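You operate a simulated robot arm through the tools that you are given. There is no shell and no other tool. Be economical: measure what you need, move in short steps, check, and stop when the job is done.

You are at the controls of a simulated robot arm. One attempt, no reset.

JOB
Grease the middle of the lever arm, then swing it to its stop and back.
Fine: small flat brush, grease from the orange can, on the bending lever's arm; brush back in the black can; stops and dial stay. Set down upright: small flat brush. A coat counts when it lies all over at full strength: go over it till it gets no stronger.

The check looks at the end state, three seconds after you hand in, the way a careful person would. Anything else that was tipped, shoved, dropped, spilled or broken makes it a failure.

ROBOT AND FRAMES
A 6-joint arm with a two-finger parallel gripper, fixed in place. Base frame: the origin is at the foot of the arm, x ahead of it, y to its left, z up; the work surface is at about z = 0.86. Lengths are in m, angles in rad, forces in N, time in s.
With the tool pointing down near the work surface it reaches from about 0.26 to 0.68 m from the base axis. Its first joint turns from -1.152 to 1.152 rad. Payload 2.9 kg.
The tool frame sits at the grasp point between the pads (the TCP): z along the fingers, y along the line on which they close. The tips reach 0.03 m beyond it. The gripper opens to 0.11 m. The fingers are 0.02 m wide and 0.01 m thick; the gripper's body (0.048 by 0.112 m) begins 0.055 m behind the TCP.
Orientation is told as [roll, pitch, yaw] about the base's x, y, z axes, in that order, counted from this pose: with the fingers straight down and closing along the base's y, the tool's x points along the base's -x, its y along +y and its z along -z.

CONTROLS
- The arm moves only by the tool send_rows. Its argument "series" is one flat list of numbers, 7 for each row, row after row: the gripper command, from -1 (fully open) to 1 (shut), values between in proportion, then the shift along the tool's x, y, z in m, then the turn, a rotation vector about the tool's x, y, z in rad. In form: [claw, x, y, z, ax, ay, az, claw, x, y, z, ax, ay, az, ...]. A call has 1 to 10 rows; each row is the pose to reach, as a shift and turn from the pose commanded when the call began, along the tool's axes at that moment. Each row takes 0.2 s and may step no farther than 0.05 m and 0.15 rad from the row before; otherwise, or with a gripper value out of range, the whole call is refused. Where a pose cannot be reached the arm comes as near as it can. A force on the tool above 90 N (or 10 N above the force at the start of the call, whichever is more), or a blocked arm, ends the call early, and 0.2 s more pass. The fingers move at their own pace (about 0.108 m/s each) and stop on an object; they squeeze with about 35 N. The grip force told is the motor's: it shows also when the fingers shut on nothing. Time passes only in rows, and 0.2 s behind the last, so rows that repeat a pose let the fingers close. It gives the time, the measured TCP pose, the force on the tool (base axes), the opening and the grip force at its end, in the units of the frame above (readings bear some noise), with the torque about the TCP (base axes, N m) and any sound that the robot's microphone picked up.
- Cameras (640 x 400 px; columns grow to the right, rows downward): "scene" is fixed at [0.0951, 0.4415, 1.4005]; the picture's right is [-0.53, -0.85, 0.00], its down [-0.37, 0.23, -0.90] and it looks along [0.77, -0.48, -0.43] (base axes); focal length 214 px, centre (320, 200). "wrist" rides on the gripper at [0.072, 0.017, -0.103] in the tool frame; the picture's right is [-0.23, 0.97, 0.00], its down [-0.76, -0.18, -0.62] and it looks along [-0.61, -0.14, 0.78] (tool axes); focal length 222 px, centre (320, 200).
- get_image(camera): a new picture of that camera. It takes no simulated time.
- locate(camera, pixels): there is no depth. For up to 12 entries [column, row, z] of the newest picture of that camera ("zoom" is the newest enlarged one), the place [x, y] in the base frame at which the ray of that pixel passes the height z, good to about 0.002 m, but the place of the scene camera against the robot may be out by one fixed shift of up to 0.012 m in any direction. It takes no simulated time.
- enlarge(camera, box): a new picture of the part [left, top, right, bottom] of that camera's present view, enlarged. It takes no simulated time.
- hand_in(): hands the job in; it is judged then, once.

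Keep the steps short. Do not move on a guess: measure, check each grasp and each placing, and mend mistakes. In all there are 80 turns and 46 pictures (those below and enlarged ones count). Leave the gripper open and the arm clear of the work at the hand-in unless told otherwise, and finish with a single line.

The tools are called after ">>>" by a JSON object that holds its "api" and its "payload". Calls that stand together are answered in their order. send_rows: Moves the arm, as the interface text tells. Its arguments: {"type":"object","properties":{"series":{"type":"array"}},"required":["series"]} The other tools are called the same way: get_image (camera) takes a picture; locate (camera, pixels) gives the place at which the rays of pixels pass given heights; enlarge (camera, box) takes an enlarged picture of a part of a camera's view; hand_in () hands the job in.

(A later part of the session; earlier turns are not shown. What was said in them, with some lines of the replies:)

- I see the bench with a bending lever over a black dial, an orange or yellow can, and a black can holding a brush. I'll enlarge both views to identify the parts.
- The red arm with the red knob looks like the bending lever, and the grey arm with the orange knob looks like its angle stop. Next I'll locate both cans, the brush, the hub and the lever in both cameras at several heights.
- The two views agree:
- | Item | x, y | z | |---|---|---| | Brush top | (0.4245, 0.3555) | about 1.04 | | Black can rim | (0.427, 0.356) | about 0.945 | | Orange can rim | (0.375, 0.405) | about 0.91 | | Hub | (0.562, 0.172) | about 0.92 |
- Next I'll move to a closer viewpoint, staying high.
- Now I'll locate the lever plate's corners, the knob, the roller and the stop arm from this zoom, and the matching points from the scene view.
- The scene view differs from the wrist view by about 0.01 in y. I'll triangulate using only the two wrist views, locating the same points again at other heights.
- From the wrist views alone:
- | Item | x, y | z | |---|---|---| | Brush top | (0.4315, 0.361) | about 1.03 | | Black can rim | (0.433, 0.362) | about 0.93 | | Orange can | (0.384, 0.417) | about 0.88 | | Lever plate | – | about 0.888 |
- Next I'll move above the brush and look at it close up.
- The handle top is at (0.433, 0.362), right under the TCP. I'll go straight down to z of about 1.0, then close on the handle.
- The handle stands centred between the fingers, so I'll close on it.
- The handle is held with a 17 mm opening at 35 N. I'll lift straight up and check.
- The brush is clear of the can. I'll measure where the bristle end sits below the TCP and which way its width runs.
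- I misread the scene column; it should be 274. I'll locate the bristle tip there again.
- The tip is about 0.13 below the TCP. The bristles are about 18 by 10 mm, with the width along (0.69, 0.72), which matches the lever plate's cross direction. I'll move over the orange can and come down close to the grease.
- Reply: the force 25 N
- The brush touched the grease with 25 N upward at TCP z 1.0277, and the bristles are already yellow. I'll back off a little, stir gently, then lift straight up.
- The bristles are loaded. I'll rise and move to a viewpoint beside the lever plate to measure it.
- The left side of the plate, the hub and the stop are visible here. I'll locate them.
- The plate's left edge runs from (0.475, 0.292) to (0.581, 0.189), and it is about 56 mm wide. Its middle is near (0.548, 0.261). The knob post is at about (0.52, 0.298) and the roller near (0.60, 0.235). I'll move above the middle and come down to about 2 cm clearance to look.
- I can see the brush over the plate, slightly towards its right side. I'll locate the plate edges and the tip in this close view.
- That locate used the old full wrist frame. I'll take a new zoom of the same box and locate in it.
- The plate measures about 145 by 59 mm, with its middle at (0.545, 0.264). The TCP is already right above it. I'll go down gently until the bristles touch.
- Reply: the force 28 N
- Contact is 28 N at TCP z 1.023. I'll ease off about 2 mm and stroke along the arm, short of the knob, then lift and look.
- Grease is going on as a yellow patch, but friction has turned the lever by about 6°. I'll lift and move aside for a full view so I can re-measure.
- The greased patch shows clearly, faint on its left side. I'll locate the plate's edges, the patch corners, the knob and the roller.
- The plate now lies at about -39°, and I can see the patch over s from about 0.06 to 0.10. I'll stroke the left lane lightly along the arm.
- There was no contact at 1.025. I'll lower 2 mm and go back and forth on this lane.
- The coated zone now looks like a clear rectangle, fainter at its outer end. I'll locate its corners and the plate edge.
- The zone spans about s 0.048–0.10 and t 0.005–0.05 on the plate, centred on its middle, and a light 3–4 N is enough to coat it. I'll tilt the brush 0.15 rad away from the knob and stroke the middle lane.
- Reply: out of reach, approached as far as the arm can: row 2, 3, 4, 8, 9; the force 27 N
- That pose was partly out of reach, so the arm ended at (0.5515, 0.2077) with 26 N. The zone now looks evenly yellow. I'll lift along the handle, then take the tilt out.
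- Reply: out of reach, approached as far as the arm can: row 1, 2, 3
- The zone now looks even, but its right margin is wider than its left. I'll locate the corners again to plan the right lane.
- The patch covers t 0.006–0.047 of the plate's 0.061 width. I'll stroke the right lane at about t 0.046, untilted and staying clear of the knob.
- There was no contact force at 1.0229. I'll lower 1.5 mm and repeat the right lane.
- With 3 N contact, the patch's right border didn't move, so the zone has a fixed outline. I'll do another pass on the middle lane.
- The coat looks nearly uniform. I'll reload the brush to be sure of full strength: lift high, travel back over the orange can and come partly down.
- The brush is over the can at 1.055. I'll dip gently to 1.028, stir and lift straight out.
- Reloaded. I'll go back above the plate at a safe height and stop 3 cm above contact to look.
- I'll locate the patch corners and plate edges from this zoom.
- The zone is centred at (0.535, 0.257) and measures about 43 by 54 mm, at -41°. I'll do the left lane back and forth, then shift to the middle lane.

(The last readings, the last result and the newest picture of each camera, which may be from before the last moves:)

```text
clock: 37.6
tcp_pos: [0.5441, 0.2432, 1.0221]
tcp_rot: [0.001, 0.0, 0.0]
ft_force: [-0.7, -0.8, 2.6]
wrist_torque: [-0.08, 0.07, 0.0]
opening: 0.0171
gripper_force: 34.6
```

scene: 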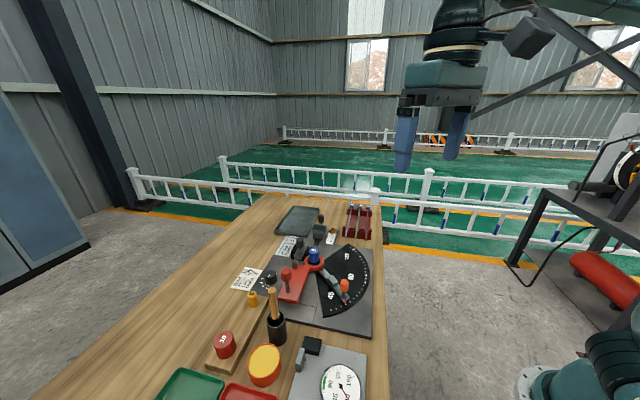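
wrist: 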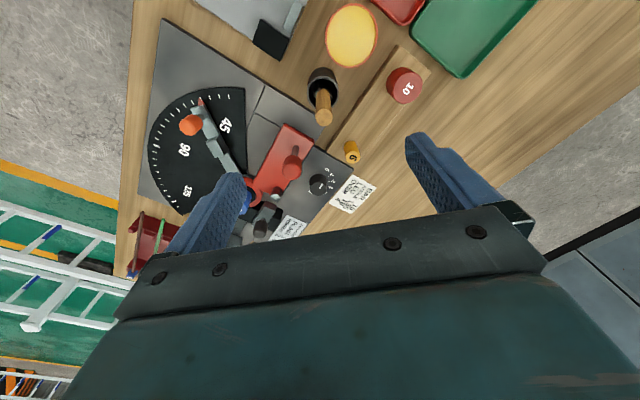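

There is light contact of 2.6 N. I'll do the middle lane out and back, then start the right lane.

>>> {"api": "send_rows", "payload": {"series": [1, 0.0114, 0.0098, 0.001, 0, 0, 0, 1, 0.0227, 0.0197, 0.001, 0, 0, 0, 1, 0.0318, 0.0275, 0.001, 0, 0, 0, 1, 0.0227, 0.0197, 0.001, 0, 0, 0, 1, 0.0114, 0.0098, 0.001, 0, 0, 0, 1, 0, 0, 0.001, 0, 0, 0, 1, -0.0088, 0.0102, -0.008, 0, 0, 0, 1, -0.0088, 0.0102, 0.001, 0, 0, 0, 1, 0.0026, 0.02, 0.001, 0, 0, 0, 1, 0.0139, 0.0299, 0.001, 0, 0, 0]}}

>>> {"api": "enlarge", "payload": {"camera": "wrist", "box": [240, 60, 400, 200]}}

```text
clock: 39.8
tcp_pos: [0.5304, 0.2753, 1.0204]
tcp_rot: [0.001, -0.002, -0.002]
ft_force: [2.0, -3.8, 13.4]
wrist_torque: [-0.38, -0.41, 0.02]
opening: 0.017
gripper_force: 35.4
```

```text
2.86 times, centred on (320, 130) of wrist
```

zoom: 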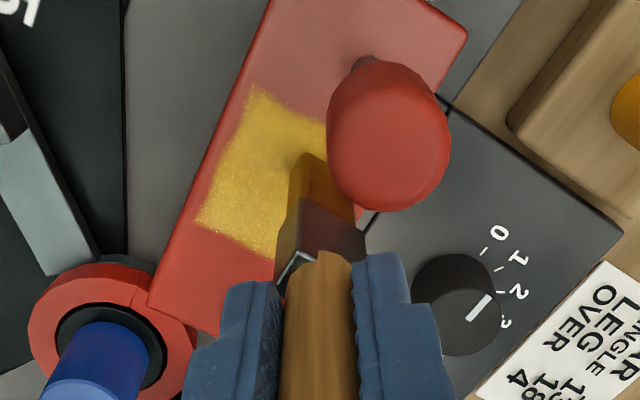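

The right lane is in contact at 13 N. I'll back off 1 mm, stroke inward, out and inward again, then lift clear and look.

>>> {"api": "send_rows", "payload": {"series": [1, -0.0098, -0.0085, -0.0008, 0, 0, 0, 1, -0.0197, -0.017, -0.0008, 0, 0, 0, 1, -0.0265, -0.0229, -0.0008, 0, 0, 0, 1, -0.0197, -0.017, -0.0008, 0, 0, 0, 1, -0.0098, -0.0085, -0.0008, 0, 0, 0, 1, 0, 0, -0.0008, 0, 0, 0, 1, -0.0098, -0.0085, -0.0008, 0, 0, 0, 1, -0.0197, -0.017, -0.0008, 0, 0, 0, 1, -0.0265, -0.0229, -0.0008, 0, 0, 0, 1, -0.0265, -0.0229, -0.04, 0, 0, 0]}}

>>> {"api": "enlarge", "payload": {"camera": "wrist", "box": [240, 40, 400, 180]}}

```text
clock: 42.0
tcp_pos: [0.5553, 0.2499, 1.0576]
tcp_rot: [-0.001, 0.003, -0.001]
ft_force: [0.0, 0.4, -0.6]
wrist_torque: [0.04, -0.02, -0.02]
opening: 0.0171
gripper_force: 35.5
```

```text
2.86 times, centred on (320, 110) of wrist
```

zoom: 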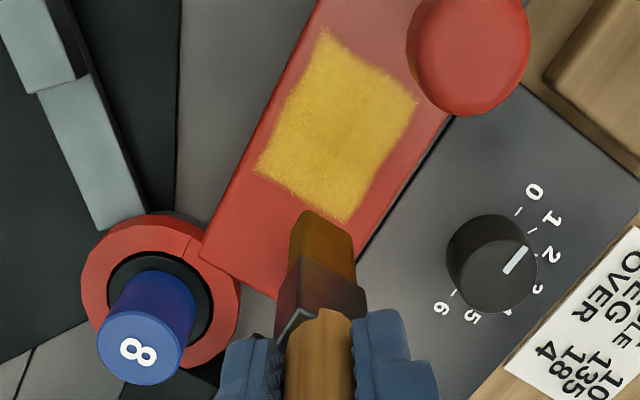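

The colour matches the previous pass. I'll check for weak spots at a higher zoom.

>>> {"api": "enlarge", "payload": {"camera": "wrist", "box": [290, 40, 360, 120]}}

```text
5.00 times, centred on (325, 80) of wrist
```

zoom: 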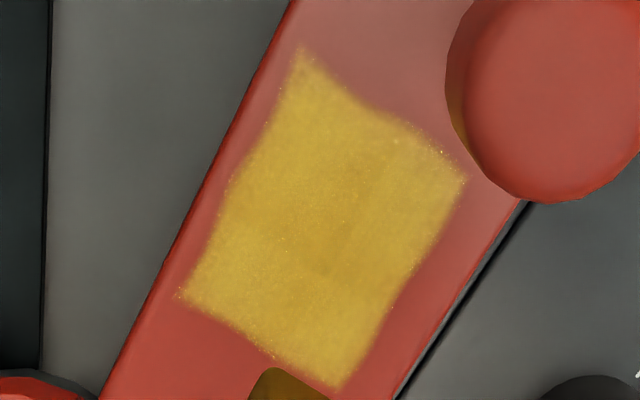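

It looks full apart from a slightly different tone down the middle, so I'll do one more round to confirm it gets no stronger. First I'll locate the zone's corners in this zoom.

>>> {"api": "locate", "payload": {"camera": "zoom", "pixels": [[298, 50, 0.89], [465, 180, 0.89], [340, 388, 0.89], [181, 295, 0.89]]}}

```text
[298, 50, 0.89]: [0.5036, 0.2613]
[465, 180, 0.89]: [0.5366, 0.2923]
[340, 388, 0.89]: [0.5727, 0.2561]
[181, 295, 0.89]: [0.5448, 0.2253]
```

The centre is now (0.539, 0.259). I'll do another round, left lane first.

>>> {"api": "send_rows", "payload": {"series": [1, 0.0142, -0.0139, 0.02, 0, 0, 0, 1, 0.0142, -0.0139, 0.0366, 0, 0, 0, 1, 0.0252, -0.0037, 0.0366, 0, 0, 0, 1, 0.0361, 0.0065, 0.0366, 0, 0, 0, 1, 0.0478, 0.0174, 0.0366, 0, 0, 0, 1, 0.0361, 0.0065, 0.0366, 0, 0, 0, 1, 0.0252, -0.0037, 0.0366, 0, 0, 0, 1, 0.0142, -0.0139, 0.0366, 0, 0, 0, 1, 0.0054, -0.0044, 0.028, 0, 0, 0, 1, 0.0054, -0.0044, 0.0366, 0, 0, 0]}}

>>> {"api": "send_rows", "payload": {"series": [1, 0.011, 0.0102, 0, 0, 0, 0, 1, 0.0219, 0.0204, 0, 0, 0, 0, 1, 0.0285, 0.0265, 0, 0, 0, 0, 1, 0.0219, 0.0204, 0, 0, 0, 0, 1, 0.011, 0.0102, 0, 0, 0, 0, 1, 0, 0, 0, 0, 0, 0, 1, -0.0088, 0.0095, -0.008, 0, 0, 0, 1, -0.0088, 0.0095, 0, 0, 0, 0, 1, 0.0022, 0.0197, 0, 0, 0, 0, 1, 0.0131, 0.0299, 0, 0, 0, 0]}}

```text
clock: 44.2
tcp_pos: [0.5518, 0.2488, 1.0235]
tcp_rot: [0.001, 0.001, 0.001]
ft_force: [-0.6, 0.2, -0.5]
wrist_torque: [-0.03, 0.01, -0.01]
opening: 0.0173
gripper_force: 34.6
```

```text
clock: 46.4
tcp_pos: [0.5366, 0.2775, 1.0215]
tcp_rot: [-0.001, 0.0, 0.0]
ft_force: [0.4, 0.9, -1.0]
wrist_torque: [-0.01, -0.01, -0.01]
opening: 0.0173
gripper_force: 34.9
```

No contact on that round (0 N). I'll lower 2 mm and redo the right lane, then the middle.

>>> {"api": "send_rows", "payload": {"series": [1, 0, 0, 0.002, 0, 0, 0, 1, -0.011, -0.0102, 0.002, 0, 0, 0, 1, -0.0219, -0.0204, 0.002, 0, 0, 0, 1, -0.0131, -0.0299, -0.005, 0, 0, 0, 1, -0.0131, -0.0299, 0.002, 0, 0, 0, 1, -0.0021, -0.0197, 0.002, 0, 0, 0, 1, 0.0088, -0.0095, 0.002, 0, 0, 0, 1, 0.0132, -0.0054, 0.002, 0, 0, 0, 1, -0.0021, -0.0197, 0.002, 0, 0, 0, 1, -0.0131, -0.0299, 0.002, 0, 0, 0]}}

```text
clock: 48.6
tcp_pos: [0.5505, 0.2476, 1.0204]
tcp_rot: [0.002, -0.001, 0.002]
ft_force: [-1.1, 2.5, 6.3]
wrist_torque: [0.24, 0.13, 0.0]
opening: 0.0173
gripper_force: 34.9
```

Contact is 6 N. Next is the left lane out and back, then I'll lift and look.

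>>> {"api": "send_rows", "payload": {"series": [1, 0.0088, -0.0095, -0.007, 0, 0, 0, 1, 0.0088, -0.0095, 0, 0, 0, 0, 1, 0.0198, 0.0007, 0, 0, 0, 0, 1, 0.0307, 0.0109, 0, 0, 0, 0, 1, 0.0424, 0.0218, 0, 0, 0, 0, 1, 0.0307, 0.0109, 0, 0, 0, 0, 1, 0.0198, 0.0007, 0, 0, 0, 0, 1, 0.0088, -0.0095, 0, 0, 0, 0, 1, 0.0, 0.0, -0.035, 0, 0, 0, 1, -0.008, 0.005, -0.065, 0, 0, 0]}}

>>> {"api": "enlarge", "payload": {"camera": "wrist", "box": [280, 40, 360, 120]}}

```text
clock: 50.8
tcp_pos: [0.5566, 0.2519, 1.0851]
tcp_rot: [0.001, 0.0, 0.0]
ft_force: [0.4, 0.4, 0.1]
wrist_torque: [-0.05, 0.0, 0.0]
opening: 0.0172
gripper_force: 35.0
```

```text
5.00 times, centred on (320, 80) of wrist
```

zoom: 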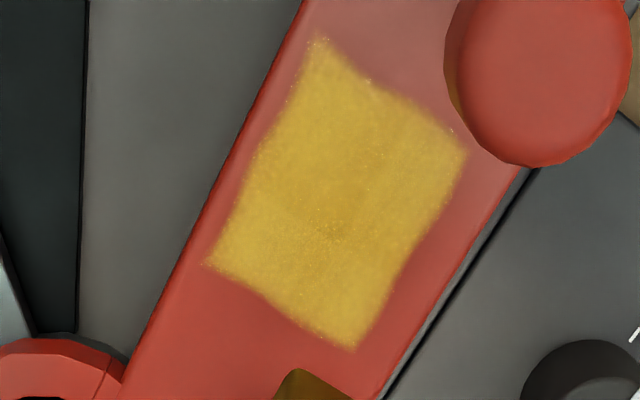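

The coat is uniform and no stronger than before, so greasing is done. I'll carry the brush high to above the black can at (0.433, 0.3635).

>>> {"api": "send_rows", "payload": {"series": [1, 0, 0, -0.04, 0, 0, 0, 1, 0, 0, -0.06, 0, 0, 0, 1, 0.031, 0.0279, -0.06, 0, 0, 0, 1, 0.062, 0.0558, -0.06, 0, 0, 0, 1, 0.093, 0.0837, -0.06, 0, 0, 0, 1, 0.1236, 0.1116, -0.06, 0, 0, 0, 1, 0.1236, 0.1116, -0.04, 0, 0, 0, 1, 0.1236, 0.1116, -0.04, 0, 0, 0]}}

>>> {"api": "enlarge", "payload": {"camera": "wrist", "box": [270, 60, 370, 160]}}

```text
clock: 52.6
tcp_pos: [0.4346, 0.3653, 1.1251]
tcp_rot: [0.0, -0.002, 0.001]
ft_force: [-0.1, 0.1, 0.4]
wrist_torque: [0.0, 0.03, -0.03]
opening: 0.0174
gripper_force: 35.4
```

```text
4.00 times, centred on (320, 110) of wrist
```

zoom: 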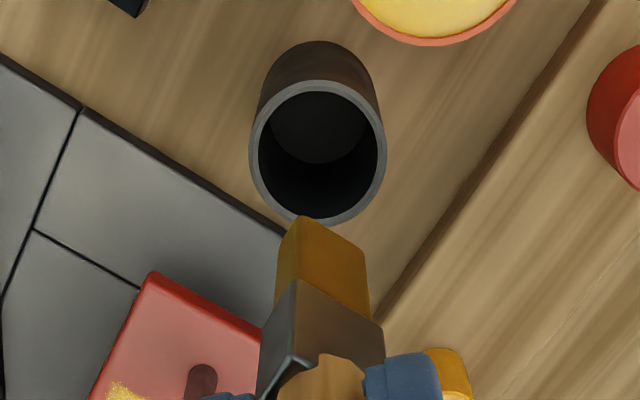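

I'll check the alignment by locating the can rim centre and the brush tip in this zoom.

>>> {"api": "locate", "payload": {"camera": "zoom", "pixels": [[317, 152, 0.933], [317, 83, 0.933], [317, 222, 0.933], [250, 152, 0.933], [385, 152, 0.933], [321, 250, 0.993]]}}

```text
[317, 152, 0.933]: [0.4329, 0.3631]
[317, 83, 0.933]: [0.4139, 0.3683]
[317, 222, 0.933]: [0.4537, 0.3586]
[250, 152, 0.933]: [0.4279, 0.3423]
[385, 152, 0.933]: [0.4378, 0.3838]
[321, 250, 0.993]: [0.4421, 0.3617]
```

The can centre is (0.4335, 0.363) and the tip sits about 7 mm to the +x side of the TCP. I'll shift 5 mm in -x so the bristles drop in near the centre, then lower slowly.

>>> {"api": "send_rows", "payload": {"series": [1, 0.0055, -0.001, 0, 0, 0, 0, 1, 0.0055, -0.001, 0.03, 0, 0, 0, 1, 0.0055, -0.001, 0.06, 0, 0, 0, 1, 0.0055, -0.001, 0.085, 0, 0, 0, 1, 0.0055, -0.001, 0.105, 0, 0, 0, 1, 0.0055, -0.001, 0.12, 0, 0, 0, 1, 0.0055, -0.001, 0.124, 0, 0, 0]}}

>>> {"api": "enlarge", "payload": {"camera": "wrist", "box": [270, 60, 370, 160]}}

```text
clock: 54.2
tcp_pos: [0.4287, 0.3626, 1.0021]
tcp_rot: [0.001, -0.003, 0.0]
ft_force: [0.0, 0.0, -1.1]
wrist_torque: [-0.01, 0.0, 0.01]
opening: 0.0173
gripper_force: 34.9
```

```text
4.00 times, centred on (320, 110) of wrist
```

zoom: 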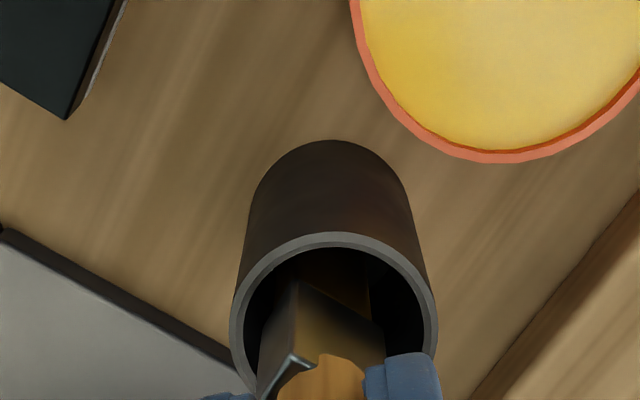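

The brush is inside the can with no side force. I'll lower a few mm until it touches the floor.

>>> {"api": "send_rows", "payload": {"series": [1, 0, 0, 0.002, 0, 0, 0, 1, 0, 0, 0.004, 0, 0, 0, 1, 0, 0, 0.004, 0, 0, 0]}}

```text
clock: 55.0
tcp_pos: [0.4293, 0.3631, 0.9977]
tcp_rot: [0.0, 0.001, 0.001]
ft_force: [-0.2, -0.2, -1.0]
wrist_torque: [-0.06, 0.04, -0.02]
opening: 0.0169
gripper_force: 35.0
```

>>> {"api": "send_rows", "payload": {"series": [1, 0, 0, 0.0015, 0, 0, 0, 1, 0, 0, 0.003, 0, 0, 0, 1, 0, 0, 0.0035, 0, 0, 0]}}

```text
clock: 55.8
tcp_pos: [0.4305, 0.3637, 0.9952]
tcp_rot: [0.002, 0.0, 0.0]
ft_force: [-0.3, 0.4, -0.4]
wrist_torque: [0.02, -0.01, 0.03]
opening: 0.0174
gripper_force: 34.7
```

Still no floor contact. I'll go down a little more.

>>> {"api": "send_rows", "payload": {"series": [1, 0, 0, 0.0015, 0, 0, 0, 1, 0, 0, 0.003, 0, 0, 0, 1, 0, 0, 0.003, 0, 0, 0]}}

```text
clock: 56.6
tcp_pos: [0.4314, 0.3636, 0.9908]
tcp_rot: [-0.002, 0.001, 0.0]
ft_force: [0.3, 0.2, -0.3]
wrist_torque: [0.02, 0.0, 0.01]
opening: 0.0171
gripper_force: 35.5
```

Still free, so I'll take one more small step down.

>>> {"api": "send_rows", "payload": {"series": [1, 0, 0, 0.0015, 0, 0, 0, 1, 0, 0, 0.003, 0, 0, 0, 1, 0, 0, 0.0045, 0, 0, 0, 1, 0, 0, 0.0045, 0, 0, 0]}}

>>> {"api": "enlarge", "payload": {"camera": "scene", "box": [220, 250, 340, 370]}}

```text
clock: 57.6
tcp_pos: [0.4295, 0.3627, 0.9864]
tcp_rot: [-0.001, 0.0, 0.0]
ft_force: [-0.1, 0.1, -0.9]
wrist_torque: [-0.01, 0.0, 0.01]
opening: 0.017
gripper_force: 34.9
```

```text
3.33 times, centred on (280, 310) of scene
```

zoom: 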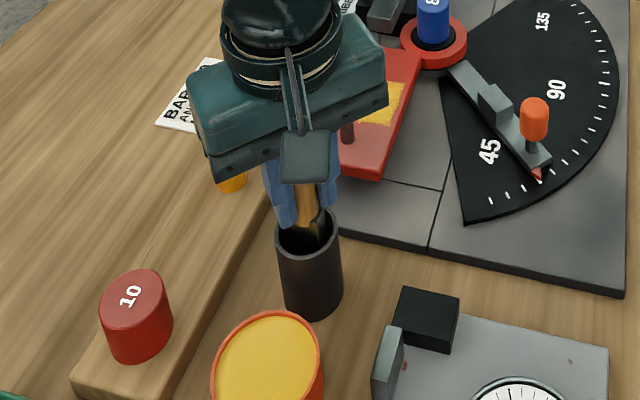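

The finger tips are still about 2 cm above the rim. I'll lower another 7 mm, watching the force.

>>> {"api": "send_rows", "payload": {"series": [1, 0, 0, 0.002, 0, 0, 0, 1, 0, 0, 0.004, 0, 0, 0, 1, 0, 0, 0.006, 0, 0, 0, 1, 0, 0, 0.007, 0, 0, 0]}}

```text
clock: 58.6
tcp_pos: [0.4305, 0.363, 0.9799]
tcp_rot: [-0.001, -0.003, 0.0]
ft_force: [0.1, -0.3, -0.5]
wrist_torque: [0.01, 0.01, 0.01]
opening: 0.0172
gripper_force: 35.3
```

There's still no force, which doesn't fit with the brush standing here at TCP 1.0 before. I'll look before going further.

>>> {"api": "get_image", "payload": {"camera": "wrist"}}

>>> {"api": "enlarge", "payload": {"camera": "wrist", "box": [250, 80, 390, 220]}}

```text
7 pictures are left
```

wrist: 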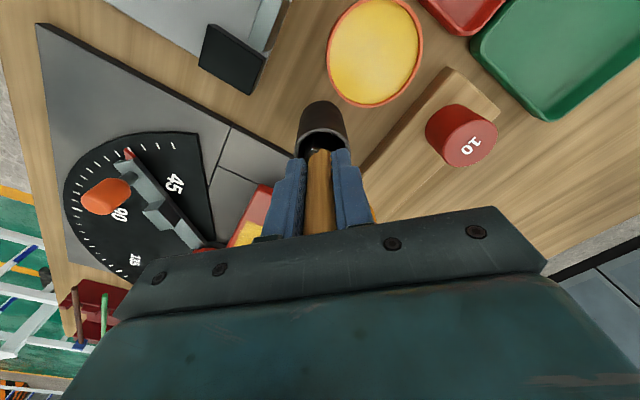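

```text
2.86 times, centred on (320, 150) of wrist
```

zoom: 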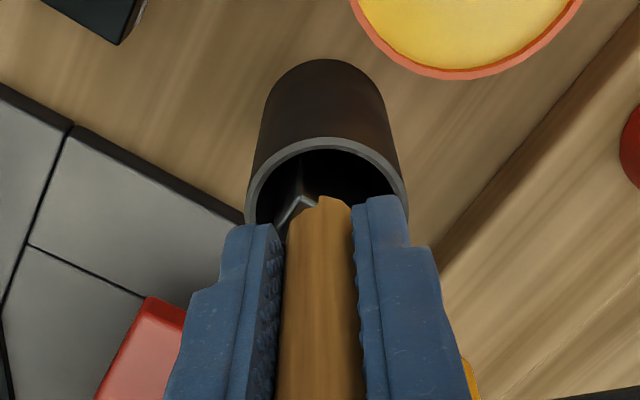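

The handle has slid up in the grip, during the first 28 N press on the plate, which explains the missing contact. The floor must be just below, so I'll lower up to 6 mm more.

>>> {"api": "send_rows", "payload": {"series": [1, 0, 0, 0.0015, 0, 0, 0, 1, 0, 0, 0.003, 0, 0, 0, 1, 0, 0, 0.0045, 0, 0, 0, 1, 0, 0, 0.006, 0, 0, 0]}}

```text
clock: 59.6
tcp_pos: [0.4305, 0.3637, 0.977]
tcp_rot: [0.003, -0.004, -0.002]
ft_force: [-1.7, -3.4, 26.3]
wrist_torque: [-0.27, -0.08, 0.0]
opening: 0.0173
gripper_force: 35.0
```

Floor contact at 0.977 with 26 N. I'll ease up 3 mm, open the fingers and rise straight up.

>>> {"api": "send_rows", "payload": {"series": [1, 0, 0, -0.0035, 0, 0, 0, 0.4, 0, 0, -0.0035, 0, 0, 0, 0.2, 0, 0, -0.0035, 0, 0, 0, 0.2, 0, 0, -0.0035, 0, 0, 0, 0.2, 0, 0, -0.0035, 0, 0, 0]}}

>>> {"api": "enlarge", "payload": {"camera": "wrist", "box": [220, 80, 420, 240]}}

```text
clock: 60.8
tcp_pos: [0.4296, 0.363, 0.9784]
tcp_rot: [-0.001, -0.001, 0.001]
ft_force: [0.1, -0.2, 0.2]
wrist_torque: [-0.02, 0.01, -0.01]
opening: 0.044
gripper_force: 0.1
```

```text
2.50 times, centred on (320, 160) of wrist
```

zoom: 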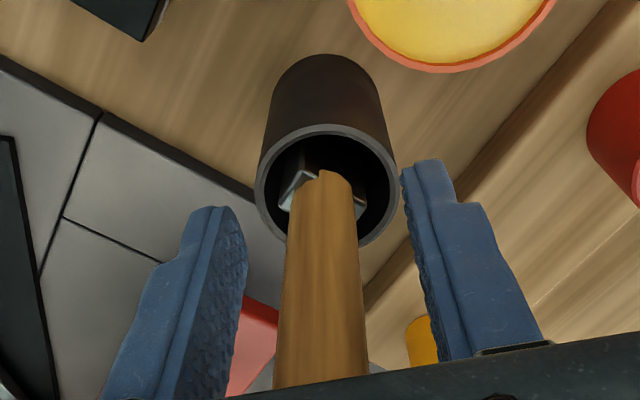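

The brush stands upright in the can, free of the fingers. I'll rise straight up well above it.

>>> {"api": "send_rows", "payload": {"series": [0.2, 0, 0, -0.03, 0, 0, 0, 0.2, 0, 0, -0.07, 0, 0, 0, 0.2, 0, 0, -0.12, 0, 0, 0, 0.2, 0, 0, -0.165, 0, 0, 0, 0.2, -0.045, -0.02, -0.165, 0, 0, 0, 0.2, -0.045, -0.02, -0.165, 0, 0, 0]}}

>>> {"api": "enlarge", "payload": {"camera": "wrist", "box": [180, 60, 340, 200]}}

```text
clock: 62.2
tcp_pos: [0.4743, 0.3441, 1.1421]
tcp_rot: [-0.001, 0.001, -0.002]
ft_force: [-0.2, -0.1, 0.3]
wrist_torque: [0.02, 0.01, -0.02]
opening: 0.044
gripper_force: 0.0
```

```text
2.86 times, centred on (260, 130) of wrist
```

zoom: 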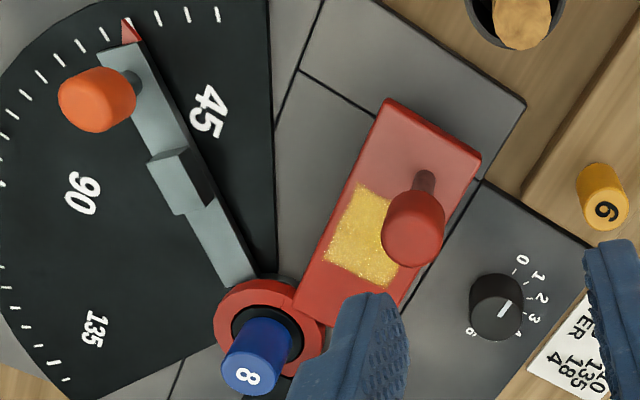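

Now I'll locate the knob, hub, lever corners and stop edge for the swing.

>>> {"api": "locate", "payload": {"camera": "zoom", "pixels": [[425, 178, 0.893], [413, 225, 0.96], [413, 225, 0.98], [268, 320, 0.895], [262, 330, 0.9], [388, 100, 0.89], [482, 158, 0.89], [297, 305, 0.89], [215, 205, 0.885], [200, 148, 0.885], [255, 275, 0.885], [142, 72, 0.885]]}}

```text
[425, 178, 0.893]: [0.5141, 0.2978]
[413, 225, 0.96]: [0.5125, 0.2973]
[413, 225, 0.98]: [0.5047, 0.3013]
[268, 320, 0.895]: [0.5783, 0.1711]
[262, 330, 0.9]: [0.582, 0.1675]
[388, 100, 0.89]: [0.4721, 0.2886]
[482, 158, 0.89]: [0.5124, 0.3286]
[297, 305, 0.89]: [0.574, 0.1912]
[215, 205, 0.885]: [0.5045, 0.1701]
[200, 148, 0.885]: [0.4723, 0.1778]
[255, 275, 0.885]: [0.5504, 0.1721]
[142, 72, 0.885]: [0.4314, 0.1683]
```

The lever's left edge is at -43.7°, so it is back at its home angle. The knob is at (0.513, 0.2975) and the hub at about (0.580, 0.170), giving a radius of 0.144. The swing to the stop is about 44°. I'll move over the knob and lower around it with the fingers 0.07 open.

>>> {"api": "send_rows", "payload": {"series": [-0.27, -0.0194, -0.0233, 0, 0, 0, 0, -0.27, -0.0387, -0.0466, 0, 0, 0, 0, -0.27, -0.0387, -0.0466, 0.045, 0, 0, 0, -0.27, -0.0387, -0.0466, 0.09, 0, 0, 0, -0.27, -0.0387, -0.0466, 0.11, 0, 0, 0, -0.27, -0.0387, -0.0466, 0.11, 0, 0, 0]}}

>>> {"api": "enlarge", "payload": {"camera": "wrist", "box": [220, 80, 420, 240]}}

```text
clock: 63.6
tcp_pos: [0.5114, 0.2971, 1.0331]
tcp_rot: [-0.001, -0.001, -0.001]
ft_force: [0.2, 0.1, -0.3]
wrist_torque: [0.02, 0.02, 0.02]
opening: 0.07
gripper_force: 0.0
```

```text
2.50 times, centred on (320, 160) of wrist
```

zoom: 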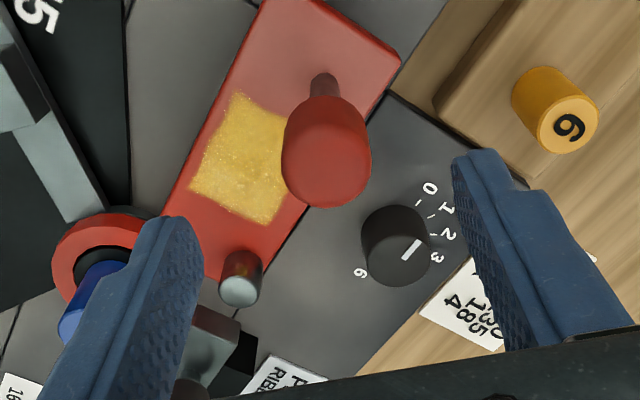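

The knob is centred between the fingers. I'll lower 5.5 cm and close on it.

>>> {"api": "send_rows", "payload": {"series": [-0.27, -0.001, 0, 0.03, 0, 0, 0, -0.27, -0.001, 0, 0.055, 0, 0, 0, -0.27, -0.001, 0, 0.055, 0, 0, 0, 1, -0.001, 0, 0.055, 0, 0, 0, 1, -0.001, 0, 0.055, 0, 0, 0, 1, -0.001, 0, 0.055, 0, 0, 0]}}

```text
clock: 65.0
tcp_pos: [0.5121, 0.2982, 0.9771]
tcp_rot: [0.001, -0.001, 0.006]
ft_force: [-6.1, 14.3, -4.2]
wrist_torque: [0.19, -0.33, 0.25]
opening: 0.0269
gripper_force: 45.1
```

The knob is gripped at 27 mm. I'll swing it along the arc about the hub toward the stop, turning with it, for the first 28°.

>>> {"api": "send_rows", "payload": {"series": [1, 0.0078, -0.0046, 0, 0, 0, -0.065, 1, 0.016, -0.0097, 0, 0, 0, -0.129, 1, 0.0231, -0.015, 0, 0, 0, -0.19, 1, 0.0298, -0.0207, 0, 0, 0, -0.251, 1, 0.0362, -0.0269, 0, 0, 0, -0.312, 1, 0.0422, -0.0333, 0, 0, 0, -0.3735, 1, 0.0478, -0.0402, 0, 0, 0, -0.435, 1, 0.0529, -0.0473, 0, 0, 0, -0.4957, 1, 0.0529, -0.0473, 0, 0, 0, -0.4957]}}

```text
clock: 67.0
tcp_pos: [0.4617, 0.249, 0.9768]
tcp_rot: [-0.001, 0.001, 0.498]
ft_force: [-9.6, 7.2, -18.6]
wrist_torque: [0.01, 0.45, 0.27]
opening: 0.0269
gripper_force: 45.3
```

Forces are moderate, so I'll carry on for 11° more.

>>> {"api": "send_rows", "payload": {"series": [1, 0.0087, -0.005, 0, 0, 0, -0.07, 1, 0.0172, -0.0106, 0, 0, 0, -0.14, 1, 0.0232, -0.0151, 0, 0, 0, -0.192, 1, 0.0232, -0.0151, 0, 0, 0, -0.192]}}

>>> {"api": "enlarge", "payload": {"camera": "scene", "box": [260, 220, 380, 320]}}

```text
clock: 68.0
tcp_pos: [0.4487, 0.2249, 0.9781]
tcp_rot: [0.0, 0.001, 0.687]
ft_force: [-1.8, 3.8, -29.2]
wrist_torque: [0.4, -0.35, 0.36]
opening: 0.027
gripper_force: 44.6
```

```text
4.00 times, centred on (320, 270) of scene
```

zoom: 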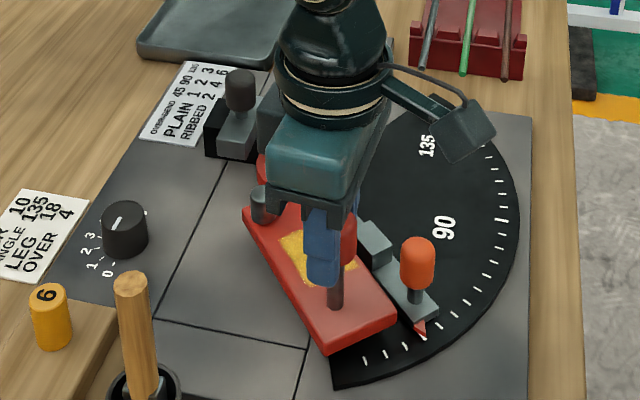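

The lever's edge is nearly at the stop arm. From here I'll take 2° steps and watch the force; first to about +4°.

>>> {"api": "send_rows", "payload": {"series": [1, 0.0045, -0.0024, 0, 0, 0, -0.035, 1, 0.0088, -0.005, 0, 0, 0, -0.07, 1, 0.0088, -0.005, 0, 0, 0, -0.07]}}

```text
clock: 68.8
tcp_pos: [0.4452, 0.2151, 0.9764]
tcp_rot: [-0.002, -0.001, 0.755]
ft_force: [6.9, 0.2, -21.1]
wrist_torque: [-0.63, 0.72, 0.35]
opening: 0.0269
gripper_force: 45.1
```

No reaction from the stop yet (fy about 0). Another 2°.

>>> {"api": "send_rows", "payload": {"series": [1, 0.0022, -0.0013, 0, 0, 0, -0.0175, 1, 0.0043, -0.0028, 0, 0, 0, -0.035, 1, 0.0043, -0.0028, 0, 0, 0, -0.035]}}

```text
clock: 69.6
tcp_pos: [0.4437, 0.215, 0.9783]
tcp_rot: [0.0, -0.009, 0.8]
ft_force: [8.6, 32.3, -14.9]
wrist_torque: [0.34, 0.0, -0.35]
opening: 0.0272
gripper_force: 45.2
```

fy jumped to 32 N and the motion stopped at (0.4437, 0.215), so the lever is on its stop. I'll swing it back along the same arc to the start.

>>> {"api": "send_rows", "payload": {"series": [1, -0.0093, 0.0043, 0, 0, 0, 0.07, 1, -0.0185, 0.0081, 0, 0, 0, 0.1396, 1, -0.0379, 0.0135, 0, 0, 0, 0.279, 1, -0.0579, 0.0162, 0, 0, 0, 0.4189, 1, -0.0781, 0.0161, 0, 0, 0, 0.5585, 1, -0.0956, 0.0136, 0, 0, 0, 0.6807, 1, -0.1053, 0.0113, 0, 0, 0, 0.7505, 1, -0.1053, 0.0113, 0, 0, 0, 0.7505]}}

```text
clock: 71.4
tcp_pos: [0.5062, 0.2961, 0.9786]
tcp_rot: [0.001, -0.002, 0.048]
ft_force: [-15.3, 26.1, 5.3]
wrist_torque: [-0.25, 1.21, -0.07]
opening: 0.0266
gripper_force: 45.3
```

Near home now, with only a radial force. I'll move the last 2.4° back.

>>> {"api": "send_rows", "payload": {"series": [1, -0.0028, 0.0014, 0, 0, 0, 0.021, 1, -0.0055, 0.0028, 0, 0, 0, 0.042, 1, -0.0055, 0.0028, 0, 0, 0, 0.042]}}

```text
clock: 72.2
tcp_pos: [0.5128, 0.2994, 0.9789]
tcp_rot: [0.001, -0.003, 0.01]
ft_force: [-14.7, 27.2, 10.5]
wrist_torque: [-0.24, 1.07, -0.03]
opening: 0.0267
gripper_force: 45.1
```

The knob is back at its starting place, with no tangential reaction. I'll nudge about 1.2° further to feel for the home rest.

>>> {"api": "send_rows", "payload": {"series": [1, -0.0015, 0.0008, 0, 0, 0, 0.01, 1, -0.0027, 0.0014, 0, 0, 0, 0.02, 1, -0.0027, 0.0014, 0, 0, 0, 0.02]}}

```text
clock: 73.0
tcp_pos: [0.5148, 0.3011, 0.9773]
tcp_rot: [0.0, 0.002, -0.015]
ft_force: [-27.9, 14.3, 16.4]
wrist_torque: [0.1, 0.37, 0.35]
opening: 0.0268
gripper_force: 44.6
```

A tangential reaction of about 18 N appeared, so the lever is against its home rest. I'll ease back 2 mm, open and rise straight up.

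>>> {"api": "send_rows", "payload": {"series": [1, 0.0018, -0.001, 0, 0, 0, 0, 0.3, 0.0018, -0.001, 0, 0, 0, 0, -0.27, 0.0018, -0.001, 0, 0, 0, 0, -0.27, 0.0018, -0.001, 0, 0, 0, 0, -0.27, 0.0018, -0.001, -0.04, 0, 0, 0, -0.27, 0.0018, -0.001, -0.085, 0, 0, 0, -0.27, 0.0018, -0.001, -0.13, 0, 0, 0, -1, 0.02, -0.001, -0.175, 0, 0, 0, -1, 0.05, -0.001, -0.21, 0, 0, 0]}}

>>> {"api": "enlarge", "payload": {"camera": "wrist", "box": [220, 50, 380, 170]}}

```text
clock: 75.0
tcp_pos: [0.4645, 0.2976, 1.1863]
tcp_rot: [0.0, 0.002, -0.019]
ft_force: [0.4, 0.3, 0.3]
wrist_torque: [-0.01, -0.01, 0.0]
opening: 0.1102
gripper_force: 0.0
```

```text
3.33 times, centred on (300, 110) of wrist
```

zoom: 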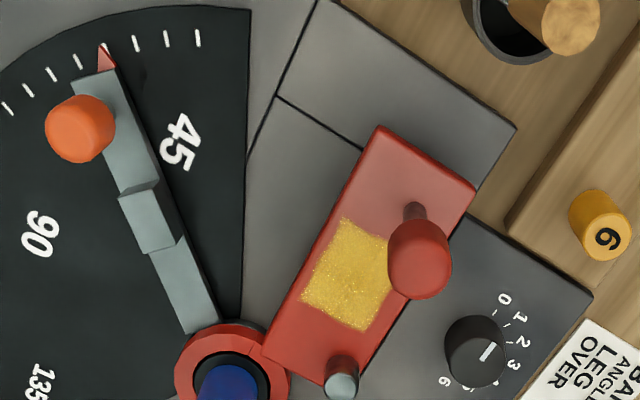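

The stop pointer still has three ticks to its right, as at the start, and the dial is untouched. I'll check the lever's angle.

>>> {"api": "locate", "payload": {"camera": "zoom", "pixels": [[380, 127, 0.89], [475, 188, 0.89], [263, 355, 0.89], [106, 47, 0.88]]}}

```text
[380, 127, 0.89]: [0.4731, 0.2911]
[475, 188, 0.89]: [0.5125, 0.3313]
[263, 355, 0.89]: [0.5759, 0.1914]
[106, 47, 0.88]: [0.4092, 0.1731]
```

The lever is at -44.1°, its original angle. I'll move the arm clear and take a last scene view.

>>> {"api": "send_rows", "payload": {"series": [-1, 0.03, -0.02, -0.03, 0, 0, 0, -1, 0.06, -0.04, -0.06, 0, 0, 0, -1, 0.09, -0.06, -0.09, 0, 0, 0, -1, 0.12, -0.08, -0.11, 0, 0, 0, -1, 0.15, -0.1, -0.13, 0, 0, 0, -1, 0.15, -0.1, -0.13, 0, 0, 0]}}

>>> {"api": "enlarge", "payload": {"camera": "scene", "box": [200, 230, 400, 355]}}

```text
clock: 76.4
tcp_pos: [0.3148, 0.2024, 1.3195]
tcp_rot: [0.0, -0.001, -0.019]
ft_force: [-0.4, -0.3, -0.3]
wrist_torque: [-0.01, 0.02, -0.01]
opening: 0.1102
gripper_force: 0.0
```

```text
3.20 times, centred on (300, 292) of scene
```

zoom: 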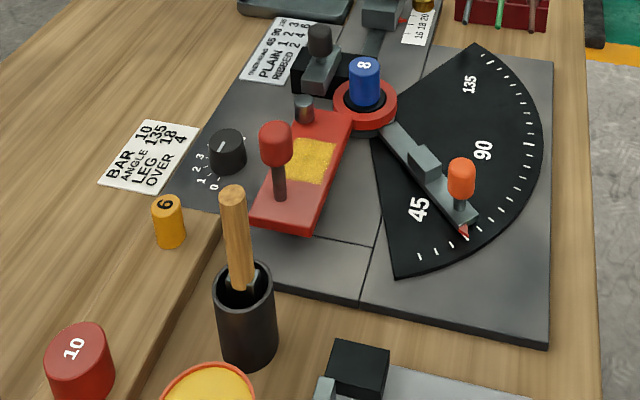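

Everything matches the first view, with the grease patch on the lever arm and the brush upright in the black can. I'm handing in.

>>> {"api": "hand_in", "payload": {}}

```text
The job is handed in.
```

I greased the middle of the lever arm, swung the lever to its stop and back to its rest, and put the brush back upright in the black can; the stop and dial look unmoved.
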